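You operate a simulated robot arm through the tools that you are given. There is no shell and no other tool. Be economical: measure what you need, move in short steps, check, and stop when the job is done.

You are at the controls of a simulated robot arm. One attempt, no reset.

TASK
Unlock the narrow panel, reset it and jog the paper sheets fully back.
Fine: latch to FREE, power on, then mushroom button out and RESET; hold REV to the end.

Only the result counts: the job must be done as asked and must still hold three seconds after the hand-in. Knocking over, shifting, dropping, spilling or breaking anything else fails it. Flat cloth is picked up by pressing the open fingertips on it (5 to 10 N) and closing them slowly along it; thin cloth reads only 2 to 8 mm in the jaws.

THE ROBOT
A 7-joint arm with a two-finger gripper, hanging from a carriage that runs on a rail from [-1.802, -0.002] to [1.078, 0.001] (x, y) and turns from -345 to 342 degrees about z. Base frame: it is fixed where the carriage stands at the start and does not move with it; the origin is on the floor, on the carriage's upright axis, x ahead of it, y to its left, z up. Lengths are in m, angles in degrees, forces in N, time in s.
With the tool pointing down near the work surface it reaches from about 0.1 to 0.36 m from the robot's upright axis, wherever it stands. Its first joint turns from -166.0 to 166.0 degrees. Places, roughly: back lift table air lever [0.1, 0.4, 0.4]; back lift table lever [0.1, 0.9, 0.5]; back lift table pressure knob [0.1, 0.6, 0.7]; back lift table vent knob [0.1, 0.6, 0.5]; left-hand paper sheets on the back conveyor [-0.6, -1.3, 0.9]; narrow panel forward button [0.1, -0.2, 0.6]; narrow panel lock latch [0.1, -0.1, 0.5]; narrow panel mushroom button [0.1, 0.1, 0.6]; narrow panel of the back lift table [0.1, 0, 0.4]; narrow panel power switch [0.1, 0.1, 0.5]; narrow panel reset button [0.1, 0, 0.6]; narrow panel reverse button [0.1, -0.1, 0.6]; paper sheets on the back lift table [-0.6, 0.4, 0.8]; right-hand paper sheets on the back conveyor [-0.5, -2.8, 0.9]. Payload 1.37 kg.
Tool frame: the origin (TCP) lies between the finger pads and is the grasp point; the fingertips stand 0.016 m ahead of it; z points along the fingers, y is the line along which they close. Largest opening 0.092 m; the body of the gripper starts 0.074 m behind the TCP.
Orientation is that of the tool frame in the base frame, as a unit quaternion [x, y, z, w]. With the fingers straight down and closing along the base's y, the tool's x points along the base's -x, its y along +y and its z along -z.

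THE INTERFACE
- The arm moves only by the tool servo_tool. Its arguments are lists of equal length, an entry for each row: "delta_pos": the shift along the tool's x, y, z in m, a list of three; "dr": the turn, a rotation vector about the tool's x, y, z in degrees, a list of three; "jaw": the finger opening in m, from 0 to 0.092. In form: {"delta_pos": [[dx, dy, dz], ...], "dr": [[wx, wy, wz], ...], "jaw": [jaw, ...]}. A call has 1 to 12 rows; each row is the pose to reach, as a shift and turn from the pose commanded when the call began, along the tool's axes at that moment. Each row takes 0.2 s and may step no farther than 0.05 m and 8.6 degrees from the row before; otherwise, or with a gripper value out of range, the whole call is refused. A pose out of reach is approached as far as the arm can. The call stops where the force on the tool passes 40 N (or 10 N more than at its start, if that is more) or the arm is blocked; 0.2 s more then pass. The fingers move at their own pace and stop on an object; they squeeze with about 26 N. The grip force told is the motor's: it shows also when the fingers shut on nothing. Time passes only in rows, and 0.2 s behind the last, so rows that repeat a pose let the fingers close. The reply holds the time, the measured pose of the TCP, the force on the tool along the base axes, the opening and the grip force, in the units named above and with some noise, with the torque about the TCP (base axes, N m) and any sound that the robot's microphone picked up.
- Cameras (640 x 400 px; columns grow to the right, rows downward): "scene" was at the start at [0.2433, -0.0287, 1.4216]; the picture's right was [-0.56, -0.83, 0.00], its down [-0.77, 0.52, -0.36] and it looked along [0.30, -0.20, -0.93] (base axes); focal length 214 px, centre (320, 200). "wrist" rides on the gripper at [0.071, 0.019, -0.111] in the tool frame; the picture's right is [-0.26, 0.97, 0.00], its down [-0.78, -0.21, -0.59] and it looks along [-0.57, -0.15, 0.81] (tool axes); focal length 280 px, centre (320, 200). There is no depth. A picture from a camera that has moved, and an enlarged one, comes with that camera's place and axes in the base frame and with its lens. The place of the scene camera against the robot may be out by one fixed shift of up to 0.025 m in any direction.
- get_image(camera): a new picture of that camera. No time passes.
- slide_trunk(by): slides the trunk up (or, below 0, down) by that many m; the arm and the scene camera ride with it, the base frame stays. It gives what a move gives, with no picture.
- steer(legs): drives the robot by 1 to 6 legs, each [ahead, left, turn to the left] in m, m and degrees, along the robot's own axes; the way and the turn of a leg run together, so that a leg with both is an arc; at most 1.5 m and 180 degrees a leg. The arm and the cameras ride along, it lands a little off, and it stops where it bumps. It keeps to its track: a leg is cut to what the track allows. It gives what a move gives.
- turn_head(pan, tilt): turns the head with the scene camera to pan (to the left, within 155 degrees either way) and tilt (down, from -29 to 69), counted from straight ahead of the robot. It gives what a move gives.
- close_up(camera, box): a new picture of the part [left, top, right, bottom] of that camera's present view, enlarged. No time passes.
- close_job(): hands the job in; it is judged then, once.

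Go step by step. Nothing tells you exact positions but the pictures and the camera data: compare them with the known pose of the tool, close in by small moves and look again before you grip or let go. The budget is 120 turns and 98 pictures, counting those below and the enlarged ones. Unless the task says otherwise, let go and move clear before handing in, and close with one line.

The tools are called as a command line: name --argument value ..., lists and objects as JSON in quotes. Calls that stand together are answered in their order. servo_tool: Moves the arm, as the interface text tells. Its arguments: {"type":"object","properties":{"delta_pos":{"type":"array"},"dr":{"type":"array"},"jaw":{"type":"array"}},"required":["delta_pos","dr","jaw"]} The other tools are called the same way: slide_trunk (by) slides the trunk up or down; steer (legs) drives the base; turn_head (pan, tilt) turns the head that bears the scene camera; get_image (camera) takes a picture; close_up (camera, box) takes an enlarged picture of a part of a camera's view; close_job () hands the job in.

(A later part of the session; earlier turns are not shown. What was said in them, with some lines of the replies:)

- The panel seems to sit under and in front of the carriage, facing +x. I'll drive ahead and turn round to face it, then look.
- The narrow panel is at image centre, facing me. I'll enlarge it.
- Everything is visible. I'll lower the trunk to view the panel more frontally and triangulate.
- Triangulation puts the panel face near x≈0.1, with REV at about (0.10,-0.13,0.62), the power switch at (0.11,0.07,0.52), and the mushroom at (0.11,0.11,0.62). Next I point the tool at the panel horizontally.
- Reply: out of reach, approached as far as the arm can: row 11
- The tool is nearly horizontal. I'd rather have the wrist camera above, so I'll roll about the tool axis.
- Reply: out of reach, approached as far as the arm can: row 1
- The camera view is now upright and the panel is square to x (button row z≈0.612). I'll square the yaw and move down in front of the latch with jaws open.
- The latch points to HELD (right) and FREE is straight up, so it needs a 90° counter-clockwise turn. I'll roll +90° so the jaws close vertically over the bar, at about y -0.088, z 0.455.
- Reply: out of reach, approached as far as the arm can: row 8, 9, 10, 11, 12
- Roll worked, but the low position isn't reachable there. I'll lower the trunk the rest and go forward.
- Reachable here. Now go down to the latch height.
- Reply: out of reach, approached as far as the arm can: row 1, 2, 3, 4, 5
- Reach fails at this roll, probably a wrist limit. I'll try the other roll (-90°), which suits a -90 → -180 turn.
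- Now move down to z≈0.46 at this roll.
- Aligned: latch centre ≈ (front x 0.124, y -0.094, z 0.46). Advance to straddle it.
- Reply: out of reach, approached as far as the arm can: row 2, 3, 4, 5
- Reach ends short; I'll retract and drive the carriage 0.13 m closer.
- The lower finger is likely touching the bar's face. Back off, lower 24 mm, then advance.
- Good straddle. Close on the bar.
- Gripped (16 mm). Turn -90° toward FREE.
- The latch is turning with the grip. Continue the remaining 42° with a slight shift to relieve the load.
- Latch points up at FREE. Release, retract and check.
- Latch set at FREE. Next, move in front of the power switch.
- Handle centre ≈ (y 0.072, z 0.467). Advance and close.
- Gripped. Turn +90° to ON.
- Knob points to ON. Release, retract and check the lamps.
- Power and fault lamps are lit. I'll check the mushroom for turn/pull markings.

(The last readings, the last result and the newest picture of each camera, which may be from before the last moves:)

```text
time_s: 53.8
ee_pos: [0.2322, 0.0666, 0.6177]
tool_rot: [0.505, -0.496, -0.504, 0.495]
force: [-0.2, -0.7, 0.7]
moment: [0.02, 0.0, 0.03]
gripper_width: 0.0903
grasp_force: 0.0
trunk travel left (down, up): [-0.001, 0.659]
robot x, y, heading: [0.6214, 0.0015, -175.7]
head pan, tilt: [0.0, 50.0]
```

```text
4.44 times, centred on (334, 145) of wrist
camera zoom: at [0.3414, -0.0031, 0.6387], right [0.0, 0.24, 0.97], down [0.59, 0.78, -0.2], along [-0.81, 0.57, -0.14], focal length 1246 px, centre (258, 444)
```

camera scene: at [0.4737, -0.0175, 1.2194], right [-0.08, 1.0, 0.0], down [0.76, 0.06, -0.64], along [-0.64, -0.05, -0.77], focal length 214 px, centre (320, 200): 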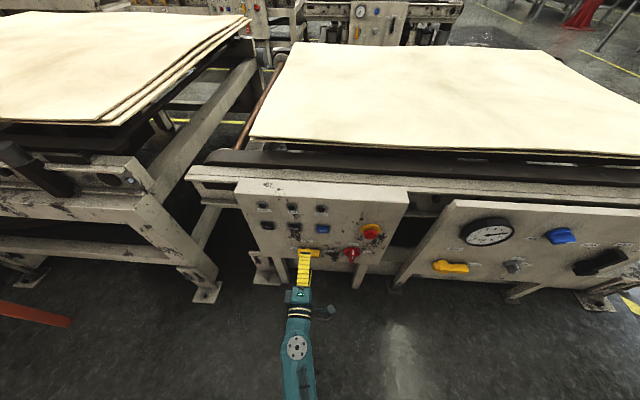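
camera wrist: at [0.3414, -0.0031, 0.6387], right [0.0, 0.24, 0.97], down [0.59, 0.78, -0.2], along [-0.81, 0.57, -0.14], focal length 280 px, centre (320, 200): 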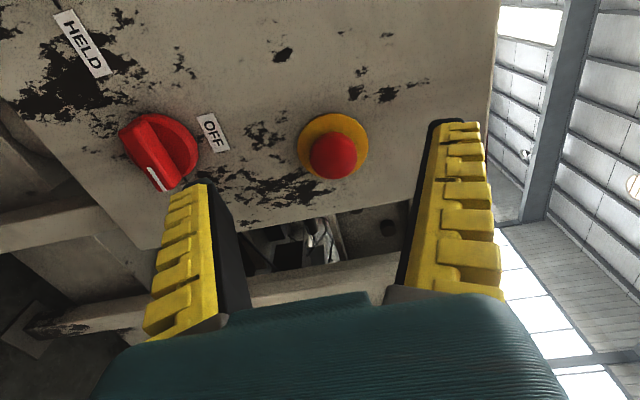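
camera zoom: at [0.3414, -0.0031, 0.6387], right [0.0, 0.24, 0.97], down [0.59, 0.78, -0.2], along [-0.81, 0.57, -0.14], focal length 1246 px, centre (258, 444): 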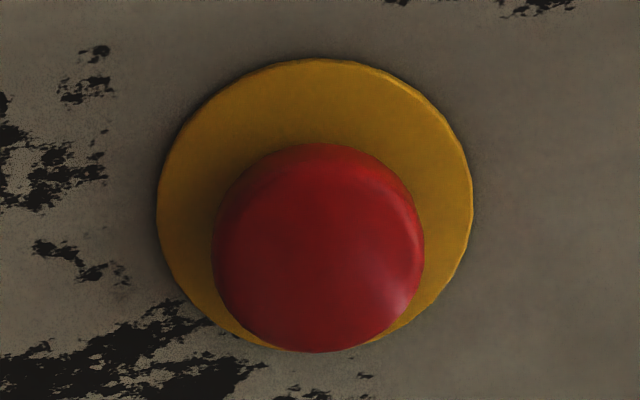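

No marks. I'll grip it, twist clockwise, then pull if needed. Centre ≈ (y 0.110, z 0.623).

servo_tool --delta_pos '[[-0.02, 0.005, 0], [-0.043, 0.005, 0], [-0.043, 0.005, 0.04], [-0.043, 0.005, 0.08], [-0.043, 0.005, 0.108], [-0.043, 0.005, 0.114]]' --dr '[[0, 0, 0], [0, 0, 0], [0, 0, 0], [0, 0, 0], [0, 0, 0], [0, 0, 0]]' --jaw '[0.08, 0.08, 0.08, 0.08, 0.08, 0.08]'

get_image --camera "wrist"

```text
time_s: 55.2
ee_pos: [0.1158, 0.1106, 0.6238]
tool_rot: [-0.504, 0.496, 0.504, -0.495]
force: [0.3, 0.1, -0.2]
moment: [-0.04, 0.01, -0.03]
gripper_width: 0.0811
grasp_force: 0.7
trunk travel left (down, up): [-0.001, 0.659]
robot x, y, heading: [0.6252, -0.0009, -175.6]
head pan, tilt: [0.0, 50.0]
```

```text
62 pictures are left
camera wrist: at [0.2269, 0.0404, 0.6434], right [0.0, 0.25, 0.97], down [0.59, 0.78, -0.2], along [-0.81, 0.57, -0.15], focal length 280 px, centre (320, 200)
```

wrist: 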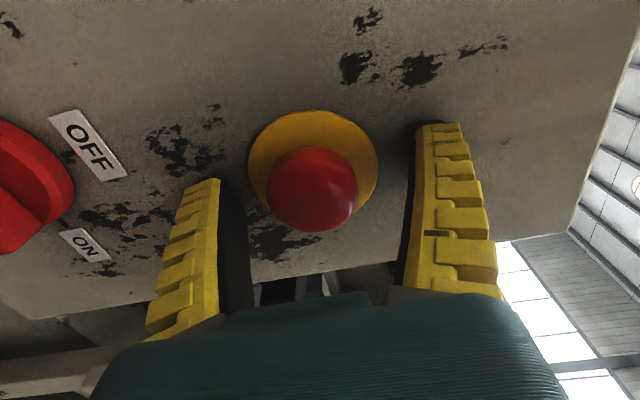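

servo_tool --delta_pos '[[0, -0.002, 0], [0, -0.002, 0], [0, -0.002, 0], [0, -0.002, 0]]' --dr '[[0, 0, 0], [0, 0, 0], [0, 0, 0], [0, 0, 0]]' --jaw '[0.055, 0.035, 0.02, 0.01]'

get_image --camera "wrist"

```text
time_s: 56.2
ee_pos: [0.1191, 0.1105, 0.6204]
tool_rot: [0.505, -0.498, -0.503, 0.494]
force: [8.7, 0.1, 0.7]
moment: [-0.01, 0.36, -0.32]
gripper_width: 0.0332
grasp_force: 27.6
trunk travel left (down, up): [-0.001, 0.659]
robot x, y, heading: [0.6241, 0.0006, -175.4]
head pan, tilt: [0.0, 50.0]
```

```text
61 pictures are left
camera wrist: at [0.2295, 0.0405, 0.6405], right [-0.01, 0.25, 0.97], down [0.59, 0.78, -0.19], along [-0.81, 0.57, -0.15], focal length 280 px, centre (320, 200)
```

wrist: 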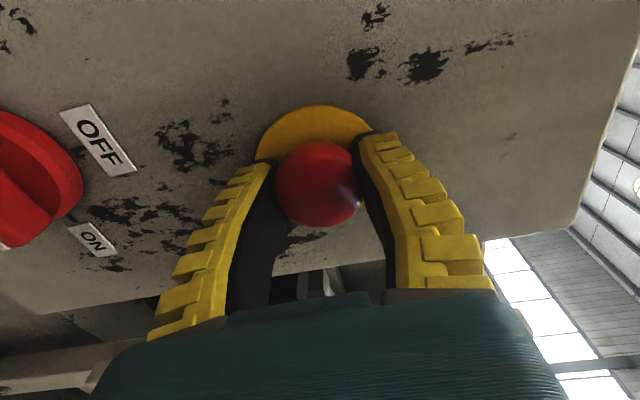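

Gripped. Twist clockwise.

servo_tool --delta_pos '[[0, 0, -0.001], [0, 0, -0.002], [0, 0, -0.002], [0, 0, -0.002], [0, 0, -0.002], [0, 0, -0.002]]' --dr '[[0, 0, 8], [0, 0, 16], [0, 0, 24], [0, 0, 32], [0, 0, 40], [0, 0, 46]]' --jaw '[0.01, 0.01, 0.01, 0.01, 0.01, 0.01]'

get_image --camera "wrist"

```text
time_s: 57.6
ee_pos: [0.1152, 0.1095, 0.62]
tool_rot: [-0.27, 0.656, 0.269, -0.651]
force: [-22.2, -2.1, -30.1]
moment: [0.95, 0.73, 0.05]
gripper_width: 0.0277
grasp_force: 28.0
trunk travel left (down, up): [-0.001, 0.659]
robot x, y, heading: [0.622, 0.0003, -175.6]
head pan, tilt: [0.0, 50.0]
```

```text
60 pictures are left
camera wrist: at [0.2249, 0.0745, 0.6872], right [0.0, 0.87, 0.49], down [0.59, 0.4, -0.7], along [-0.8, 0.29, -0.52], focal length 280 px, centre (320, 200)
```

wrist: 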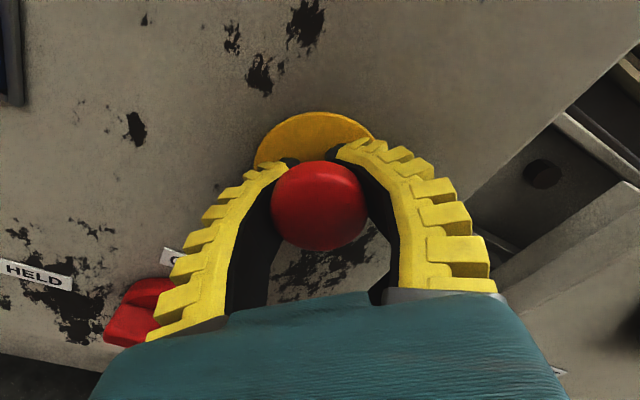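

Load is building; the head seems to have shifted. I'll pull gently outward.

servo_tool --delta_pos '[[0, 0, -0.004], [0, 0, -0.008], [0, 0, -0.012]]' --dr '[[0, 0, 0], [0, 0, 0], [0, 0, 0]]' --jaw '[0.01, 0.01, 0.01]'

get_image --camera "wrist"

```text
time_s: 58.1
ee_pos: [0.1148, 0.1101, 0.6207]
tool_rot: [-0.271, 0.657, 0.268, -0.65]
force: [-23.8, -1.4, -12.0]
moment: [-0.05, 0.69, -0.05]
gripper_width: 0.0274
grasp_force: 27.2
trunk travel left (down, up): [-0.001, 0.659]
robot x, y, heading: [0.624, 0.0025, -175.4]
head pan, tilt: [0.0, 50.0]
stopped in row 2: the force on the tool passed its limit at 49 N (the readings are from after the stop); the commanded pose is now the measured one
```

```text
59 pictures are left
camera wrist: at [0.2248, 0.0746, 0.6875], right [0.0, 0.87, 0.49], down [0.6, 0.4, -0.7], along [-0.8, 0.29, -0.52], focal length 280 px, centre (320, 200)
```

wrist: 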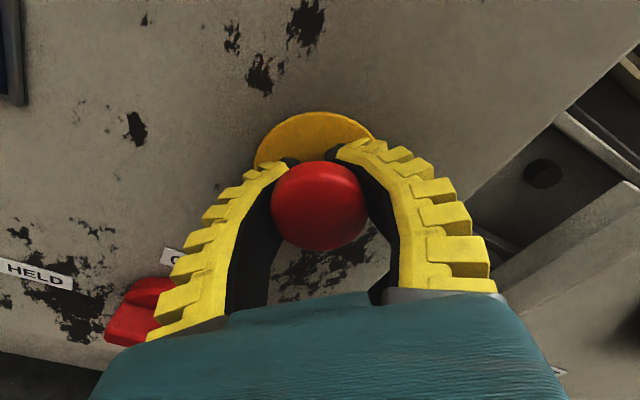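

It holds firmly, so it may already be out. Release and look.

servo_tool --delta_pos '[[0, 0, 0], [0, 0, 0], [0, 0, 0], [0, 0, -0.05], [0, 0, -0.1], [0, 0, -0.1]]' --dr '[[0, 0, 0], [0, 0, 0], [0, 0, 0], [0, 0, 0], [0, 0, 0], [0, 0, 0]]' --jaw '[0.03, 0.06, 0.08, 0.08, 0.08, 0.08]'

get_image --camera "wrist"

close_up --camera "scene" --box '[240, 200, 400, 300]'

```text
time_s: 59.5
ee_pos: [0.2222, 0.1092, 0.6218]
tool_rot: [-0.27, 0.658, 0.269, -0.649]
force: [-0.1, -0.7, -0.1]
moment: [0.01, 0.02, 0.01]
gripper_width: 0.0815
grasp_force: 0.6
trunk travel left (down, up): [-0.001, 0.659]
robot x, y, heading: [0.6255, 0.001, -175.6]
head pan, tilt: [0.0, 50.0]
```

```text
58 pictures are left
camera wrist: at [0.3318, 0.0733, 0.6887], right [0.0, 0.87, 0.49], down [0.6, 0.4, -0.7], along [-0.8, 0.29, -0.52], focal length 280 px, centre (320, 200)
```

wrist: 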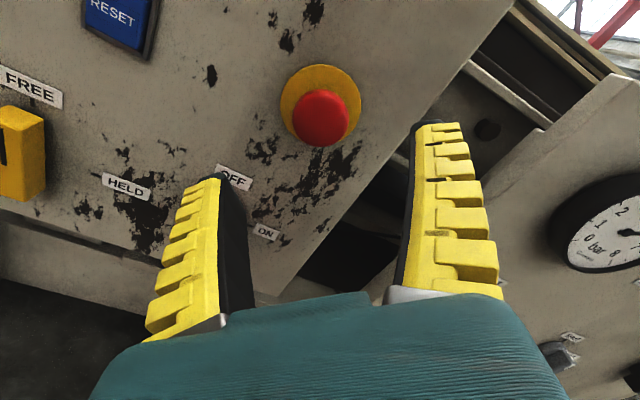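

```text
4.00 times, centred on (320, 250) of scene
camera zoom: at [0.3437, -0.0181, 1.2197], right [-0.08, 1.0, 0.0], down [0.76, 0.06, -0.64], along [-0.64, -0.05, -0.77], focal length 858 px, centre (320, 0)
```

zoom: 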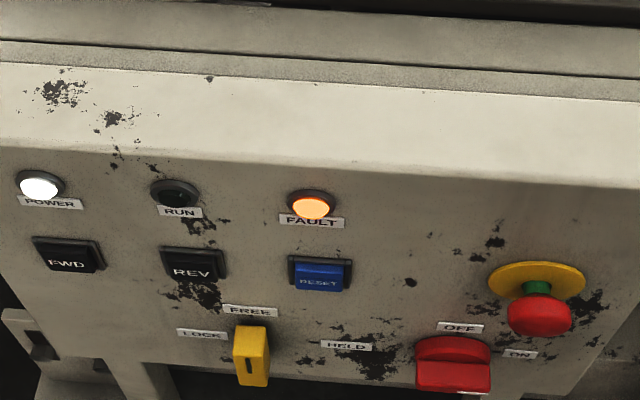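

The mushroom is out (green collar visible). Next RESET at about (y -0.040, z 0.61): close the fingers and line up.

servo_tool --delta_pos '[[0.024, -0.029, 0], [0.048, -0.058, 0], [0.072, -0.087, 0], [0.0956, -0.1155, 0], [0.0956, -0.1155, 0], [0.0956, -0.1155, 0], [0.0956, -0.1155, 0]]' --dr '[[0, 0, -8], [0, 0, -16], [0, 0, -24], [0, 0, -32], [0, 0, -40], [0, 0, -45], [0, 0, -45]]' --jaw '[0.06, 0.03, 0, 0, 0, 0, 0]'

get_image --camera "wrist"

```text
time_s: 61.1
ee_pos: [0.2219, -0.0398, 0.6076]
tool_rot: [-0.502, 0.505, 0.497, -0.497]
force: [0.1, 0.6, 0.5]
moment: [0.01, 0.05, 0.02]
gripper_width: 0.0
grasp_force: 25.9
trunk travel left (down, up): [-0.001, 0.659]
robot x, y, heading: [0.6219, 0.003, -175.3]
head pan, tilt: [0.0, 50.0]
```

```text
56 pictures are left
camera wrist: at [0.3315, -0.1095, 0.6294], right [-0.01, 0.26, 0.96], down [0.59, 0.78, -0.21], along [-0.8, 0.57, -0.17], focal length 280 px, centre (320, 200)
```

wrist: 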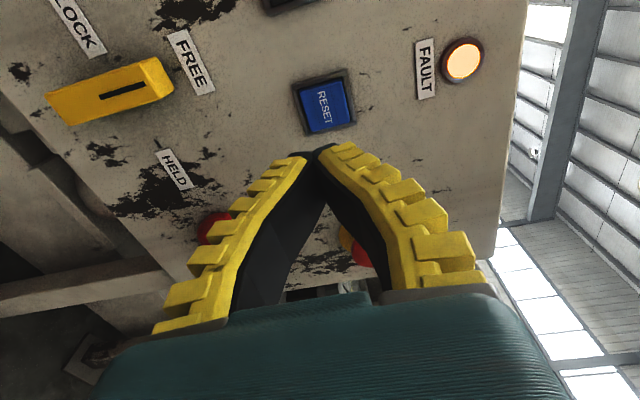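

Aligned on RESET. Press it.

servo_tool --delta_pos '[[0, 0.003, 0.04], [0, 0.003, 0.075], [0, 0.003, 0.09], [0, 0.003, 0.098], [0, 0.003, 0.102]]' --dr '[[0, 0, 0], [0, 0, 0], [0, 0, 0], [0, 0, 0], [0, 0, 0]]' --jaw '[0, 0, 0, 0, 0]'

get_image --camera "wrist"

```text
time_s: 62.3
ee_pos: [0.1214, -0.0381, 0.6069]
tool_rot: [-0.502, 0.504, 0.496, -0.497]
force: [6.5, 0.1, 2.5]
moment: [0.03, 0.03, 0.01]
gripper_width: 0.0062
grasp_force: 27.7
trunk travel left (down, up): [-0.001, 0.659]
robot x, y, heading: [0.6232, 0.0014, -175.4]
head pan, tilt: [0.0, 50.0]
heard: click
```

```text
55 pictures are left
camera wrist: at [0.2313, -0.1081, 0.6301], right [-0.01, 0.27, 0.96], down [0.59, 0.78, -0.21], along [-0.8, 0.57, -0.17], focal length 280 px, centre (320, 200)
```

wrist: 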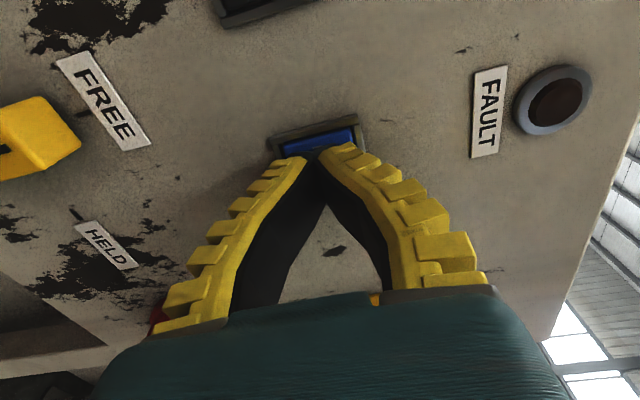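

Click heard and the fault lamp is out. Back off, move to REV, and take a reference view of the sheets.

servo_tool --delta_pos '[[0, 0, -0.03], [0.03, 0.001, -0.03], [0.06, 0.001, -0.03], [0.091, 0.001, -0.03], [0.091, 0.001, -0.03]]' --dr '[[0, 0, 0], [0, 0, 0], [0, 0, 0], [0, 0, 0], [0, 0, 0]]' --jaw '[0, 0, 0, 0, 0]'

turn_head --pan 0 --tilt 40

get_image --camera "wrist"

get_image --camera "scene"

```text
time_s: 63.5
ee_pos: [0.1515, -0.1294, 0.6089]
tool_rot: [-0.501, 0.505, 0.497, -0.497]
force: [-0.7, 0.5, 0.2]
moment: [-0.04, 0.02, 0.03]
gripper_width: 0.0001
grasp_force: 27.5
trunk travel left (down, up): [-0.001, 0.659]
robot x, y, heading: [0.6257, 0.0013, -175.5]
head pan, tilt: [0.0, 50.0]
```

```text
time_s: 64.2
ee_pos: [0.1503, -0.13, 0.6092]
tool_rot: [-0.502, 0.504, 0.496, -0.498]
force: [0.1, -0.3, -1.0]
moment: [0.01, 0.0, 0.03]
gripper_width: 0.0001
grasp_force: 27.9
trunk travel left (down, up): [-0.001, 0.659]
robot x, y, heading: [0.624, -0.0026, -175.6]
head pan, tilt: [0.0, 40.0]
```

```text
54 pictures are left
camera wrist: at [0.2606, -0.2008, 0.6318], right [-0.01, 0.27, 0.96], down [0.59, 0.78, -0.21], along [-0.8, 0.57, -0.17], focal length 280 px, centre (320, 200)
```

wrist: 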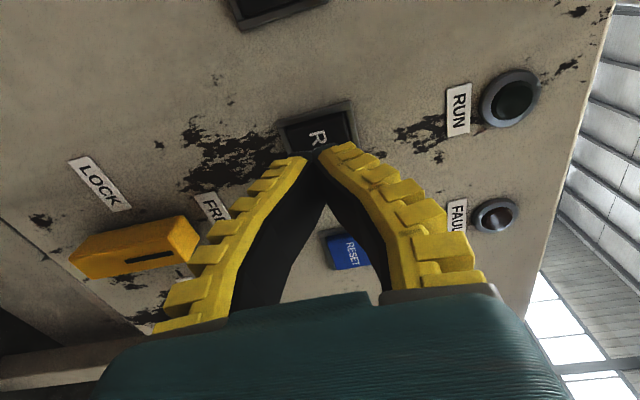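

```text
53 pictures are left
camera scene: at [0.3362, -0.0188, 1.2337], right [-0.08, 1.0, 0.0], down [0.64, 0.05, -0.77], along [-0.76, -0.06, -0.64], focal length 214 px, centre (320, 200)
```

scene: 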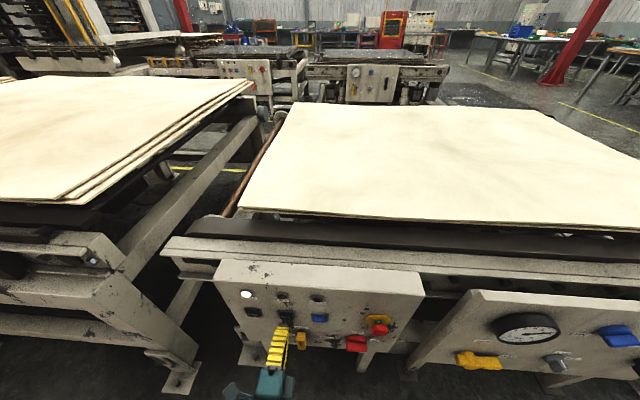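

Press REV and hold, watching RUN and the sheets.

servo_tool --delta_pos '[[0.003, 0.001, 0.02], [0.003, 0.001, 0.028], [0.003, 0.001, 0.032], [0.003, 0.001, 0.034], [0.003, 0.001, 0.034], [0.003, 0.001, 0.034], [0.003, 0.001, 0.034], [0.003, 0.001, 0.034]]' --dr '[[0, 0, 0], [0, 0, 0], [0, 0, 0], [0, 0, 0], [0, 0, 0], [0, 0, 0], [0, 0, 0], [0, 0, 0]]' --jaw '[0, 0, 0, 0, 0, 0, 0, 0]'

get_image --camera "scene"

```text
time_s: 66.0
ee_pos: [0.1191, -0.1337, 0.6101]
tool_rot: [-0.502, 0.505, 0.496, -0.497]
force: [12.5, -2.7, 3.0]
moment: [-0.01, 0.05, 0.04]
gripper_width: 0.0059
grasp_force: 27.8
trunk travel left (down, up): [-0.001, 0.659]
robot x, y, heading: [0.6216, 0.001, -175.5]
head pan, tilt: [0.0, 40.0]
heard: click
```

```text
52 pictures are left
camera scene: at [0.3383, -0.0194, 1.2332], right [-0.08, 1.0, 0.0], down [0.64, 0.05, -0.76], along [-0.76, -0.06, -0.64], focal length 214 px, centre (320, 200)
```

scene: 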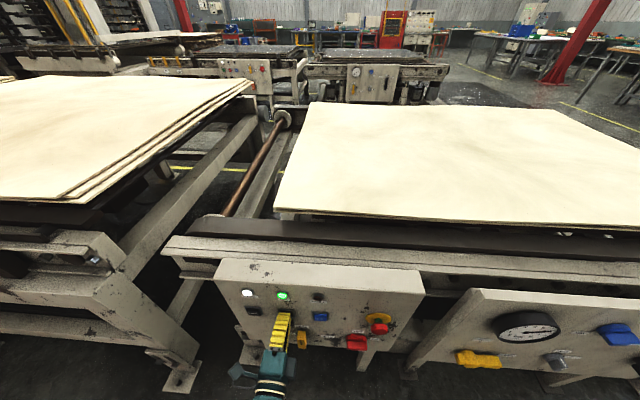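

The RUN lamp is green and the sheets are moving to the right. Keep holding.

servo_tool --delta_pos '[[0, 0, 0], [0, 0, 0], [0, 0, 0], [0, 0, 0], [0, 0, 0], [0, 0, 0], [0, 0, 0], [0, 0, 0], [0, 0, 0], [0, 0, 0], [0, 0, 0], [0, 0, 0]]' --dr '[[0, 0, 0], [0, 0, 0], [0, 0, 0], [0, 0, 0], [0, 0, 0], [0, 0, 0], [0, 0, 0], [0, 0, 0], [0, 0, 0], [0, 0, 0], [0, 0, 0], [0, 0, 0]]' --jaw '[0, 0, 0, 0, 0, 0, 0, 0, 0, 0, 0, 0]'

get_image --camera "scene"

```text
time_s: 68.6
ee_pos: [0.1189, -0.1337, 0.6086]
tool_rot: [-0.502, 0.505, 0.496, -0.497]
force: [11.4, -3.0, 2.1]
moment: [-0.01, 0.05, 0.02]
gripper_width: 0.0061
grasp_force: 28.4
trunk travel left (down, up): [-0.001, 0.659]
robot x, y, heading: [0.6224, -0.001, -175.4]
head pan, tilt: [0.0, 40.0]
```

```text
51 pictures are left
camera scene: at [0.3383, -0.0193, 1.2332], right [-0.08, 1.0, 0.0], down [0.64, 0.05, -0.76], along [-0.76, -0.06, -0.64], focal length 214 px, centre (320, 200)
```

scene: 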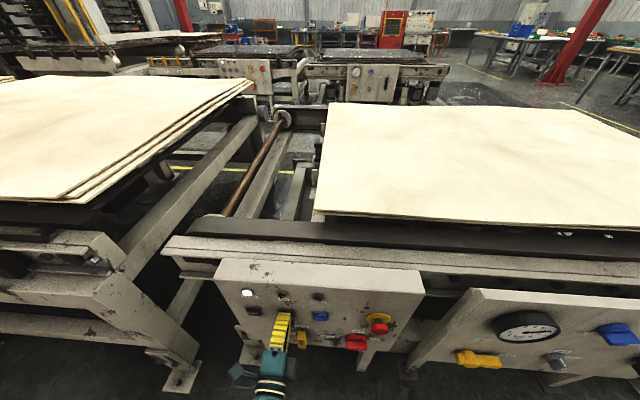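

RUN is off now, perhaps at the end stop. I'll hold a little longer to confirm.

servo_tool --delta_pos '[[0, 0, 0], [0, 0, 0], [0, 0, 0], [0, 0, 0], [0, 0, 0], [0, 0, 0]]' --dr '[[0, 0, 0], [0, 0, 0], [0, 0, 0], [0, 0, 0], [0, 0, 0], [0, 0, 0]]' --jaw '[0, 0, 0, 0, 0, 0]'

get_image --camera "scene"

close_up --camera "scene" --box '[220, 270, 428, 390]'

```text
time_s: 70.0
ee_pos: [0.1196, -0.1332, 0.6095]
tool_rot: [-0.502, 0.505, 0.497, -0.497]
force: [11.4, -1.7, 0.4]
moment: [-0.01, 0.02, 0.08]
gripper_width: 0.0062
grasp_force: 28.1
trunk travel left (down, up): [-0.001, 0.659]
robot x, y, heading: [0.6209, 0.0003, -175.6]
head pan, tilt: [0.0, 40.0]
```

```text
50 pictures are left
camera scene: at [0.3384, -0.0193, 1.2332], right [-0.08, 1.0, 0.0], down [0.64, 0.05, -0.76], along [-0.76, -0.06, -0.64], focal length 214 px, centre (320, 200)
```

scene: 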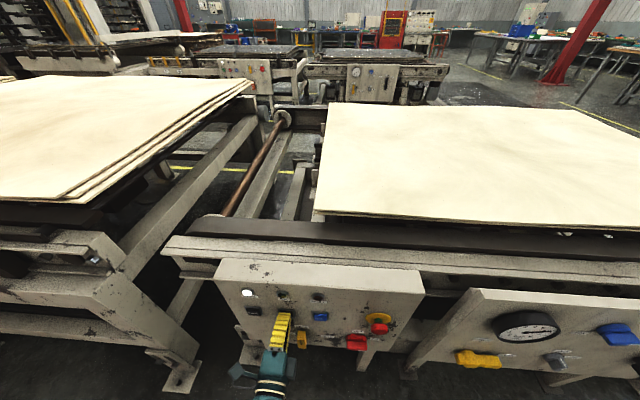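

```text
3.08 times, centred on (324, 330) of scene
camera zoom: at [0.3384, -0.0193, 1.2332], right [-0.08, 1.0, 0.0], down [0.64, 0.05, -0.76], along [-0.76, -0.06, -0.64], focal length 660 px, centre (308, -200)
```

zoom: 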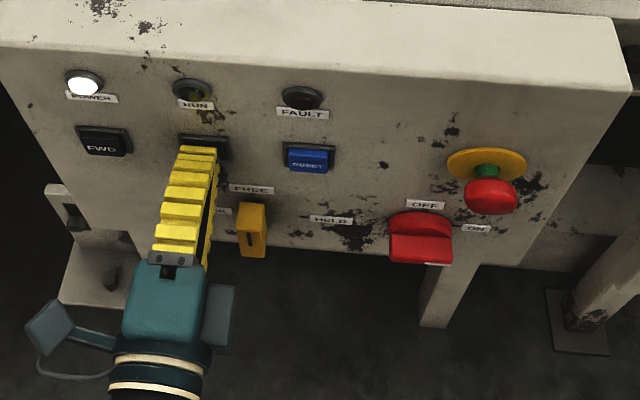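

Motion has ended with no fault. I'll release and press REV once more to confirm it's at the end stop.

servo_tool --delta_pos '[[0, 0, -0.015], [0, 0, -0.02], [0, 0, -0.01], [0, 0, 0], [0, 0, 0.001], [0, 0, 0.001]]' --dr '[[0, 0, 0], [0, 0, 0], [0, 0, 0], [0, 0, 0], [0, 0, 0], [0, 0, 0]]' --jaw '[0, 0, 0, 0, 0, 0]'

get_image --camera "scene"

```text
time_s: 71.4
ee_pos: [0.1192, -0.132, 0.6104]
tool_rot: [-0.502, 0.505, 0.496, -0.497]
force: [14.8, -1.1, 4.5]
moment: [-0.01, 0.1, 0.0]
gripper_width: 0.0061
grasp_force: 27.7
trunk travel left (down, up): [-0.001, 0.659]
robot x, y, heading: [0.6276, 0.0015, -175.5]
head pan, tilt: [0.0, 40.0]
heard: click
```

```text
48 pictures are left
camera scene: at [0.3388, -0.0192, 1.2331], right [-0.08, 1.0, 0.0], down [0.64, 0.05, -0.76], along [-0.76, -0.06, -0.64], focal length 214 px, centre (320, 200)
```

scene: 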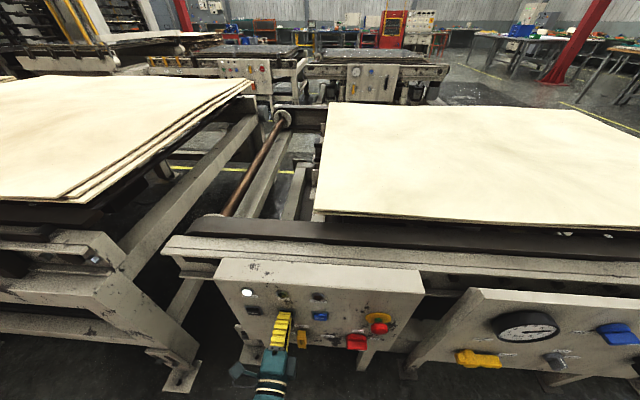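

The sheets don't move any further and RUN stays off, so this is the end stop. Retract clear and check once more.

servo_tool --delta_pos '[[0, 0, -0.04], [0, 0, -0.08], [0, 0, -0.12], [0, 0, -0.12]]' --dr '[[0, 0, 0], [0, 0, 0], [0, 0, 0], [0, 0, 0]]' --jaw '[0, 0, 0, 0]'

close_up --camera "scene" --box '[220, 270, 428, 390]'

```text
time_s: 72.4
ee_pos: [0.2344, -0.1316, 0.6138]
tool_rot: [-0.5, 0.505, 0.497, -0.498]
force: [-0.9, 0.2, -0.3]
moment: [0.0, -0.01, -0.02]
gripper_width: 0.0001
grasp_force: 28.0
trunk travel left (down, up): [-0.001, 0.659]
robot x, y, heading: [0.623, -0.0009, -175.3]
head pan, tilt: [0.0, 40.0]
```

```text
3.08 times, centred on (324, 330) of scene
camera zoom: at [0.3356, -0.0191, 1.2339], right [-0.08, 1.0, 0.0], down [0.64, 0.05, -0.77], along [-0.76, -0.06, -0.64], focal length 660 px, centre (308, -200)
```

zoom: 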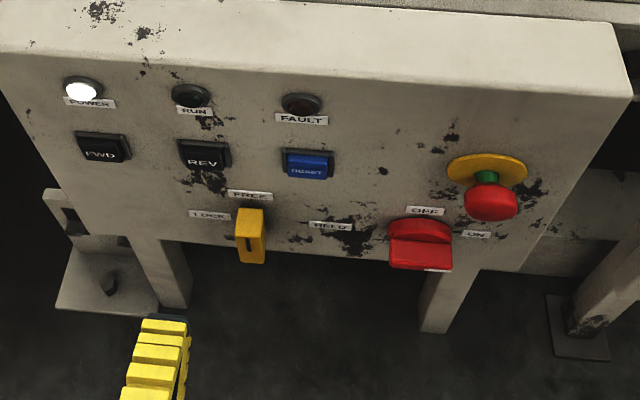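

The latch is at FREE, power is on, the mushroom is out, there is no fault, and the sheets are fully back. Handing in.

close_job

```text
The job is handed in.
```

I set the narrow panel's latch to FREE, switched the power on, released the mushroom button and pressed RESET, then held REV until the paper sheets stopped at their end position. A second REV press moved nothing, the fault lamp is out, and the arm was clear of the panel when I handed in.
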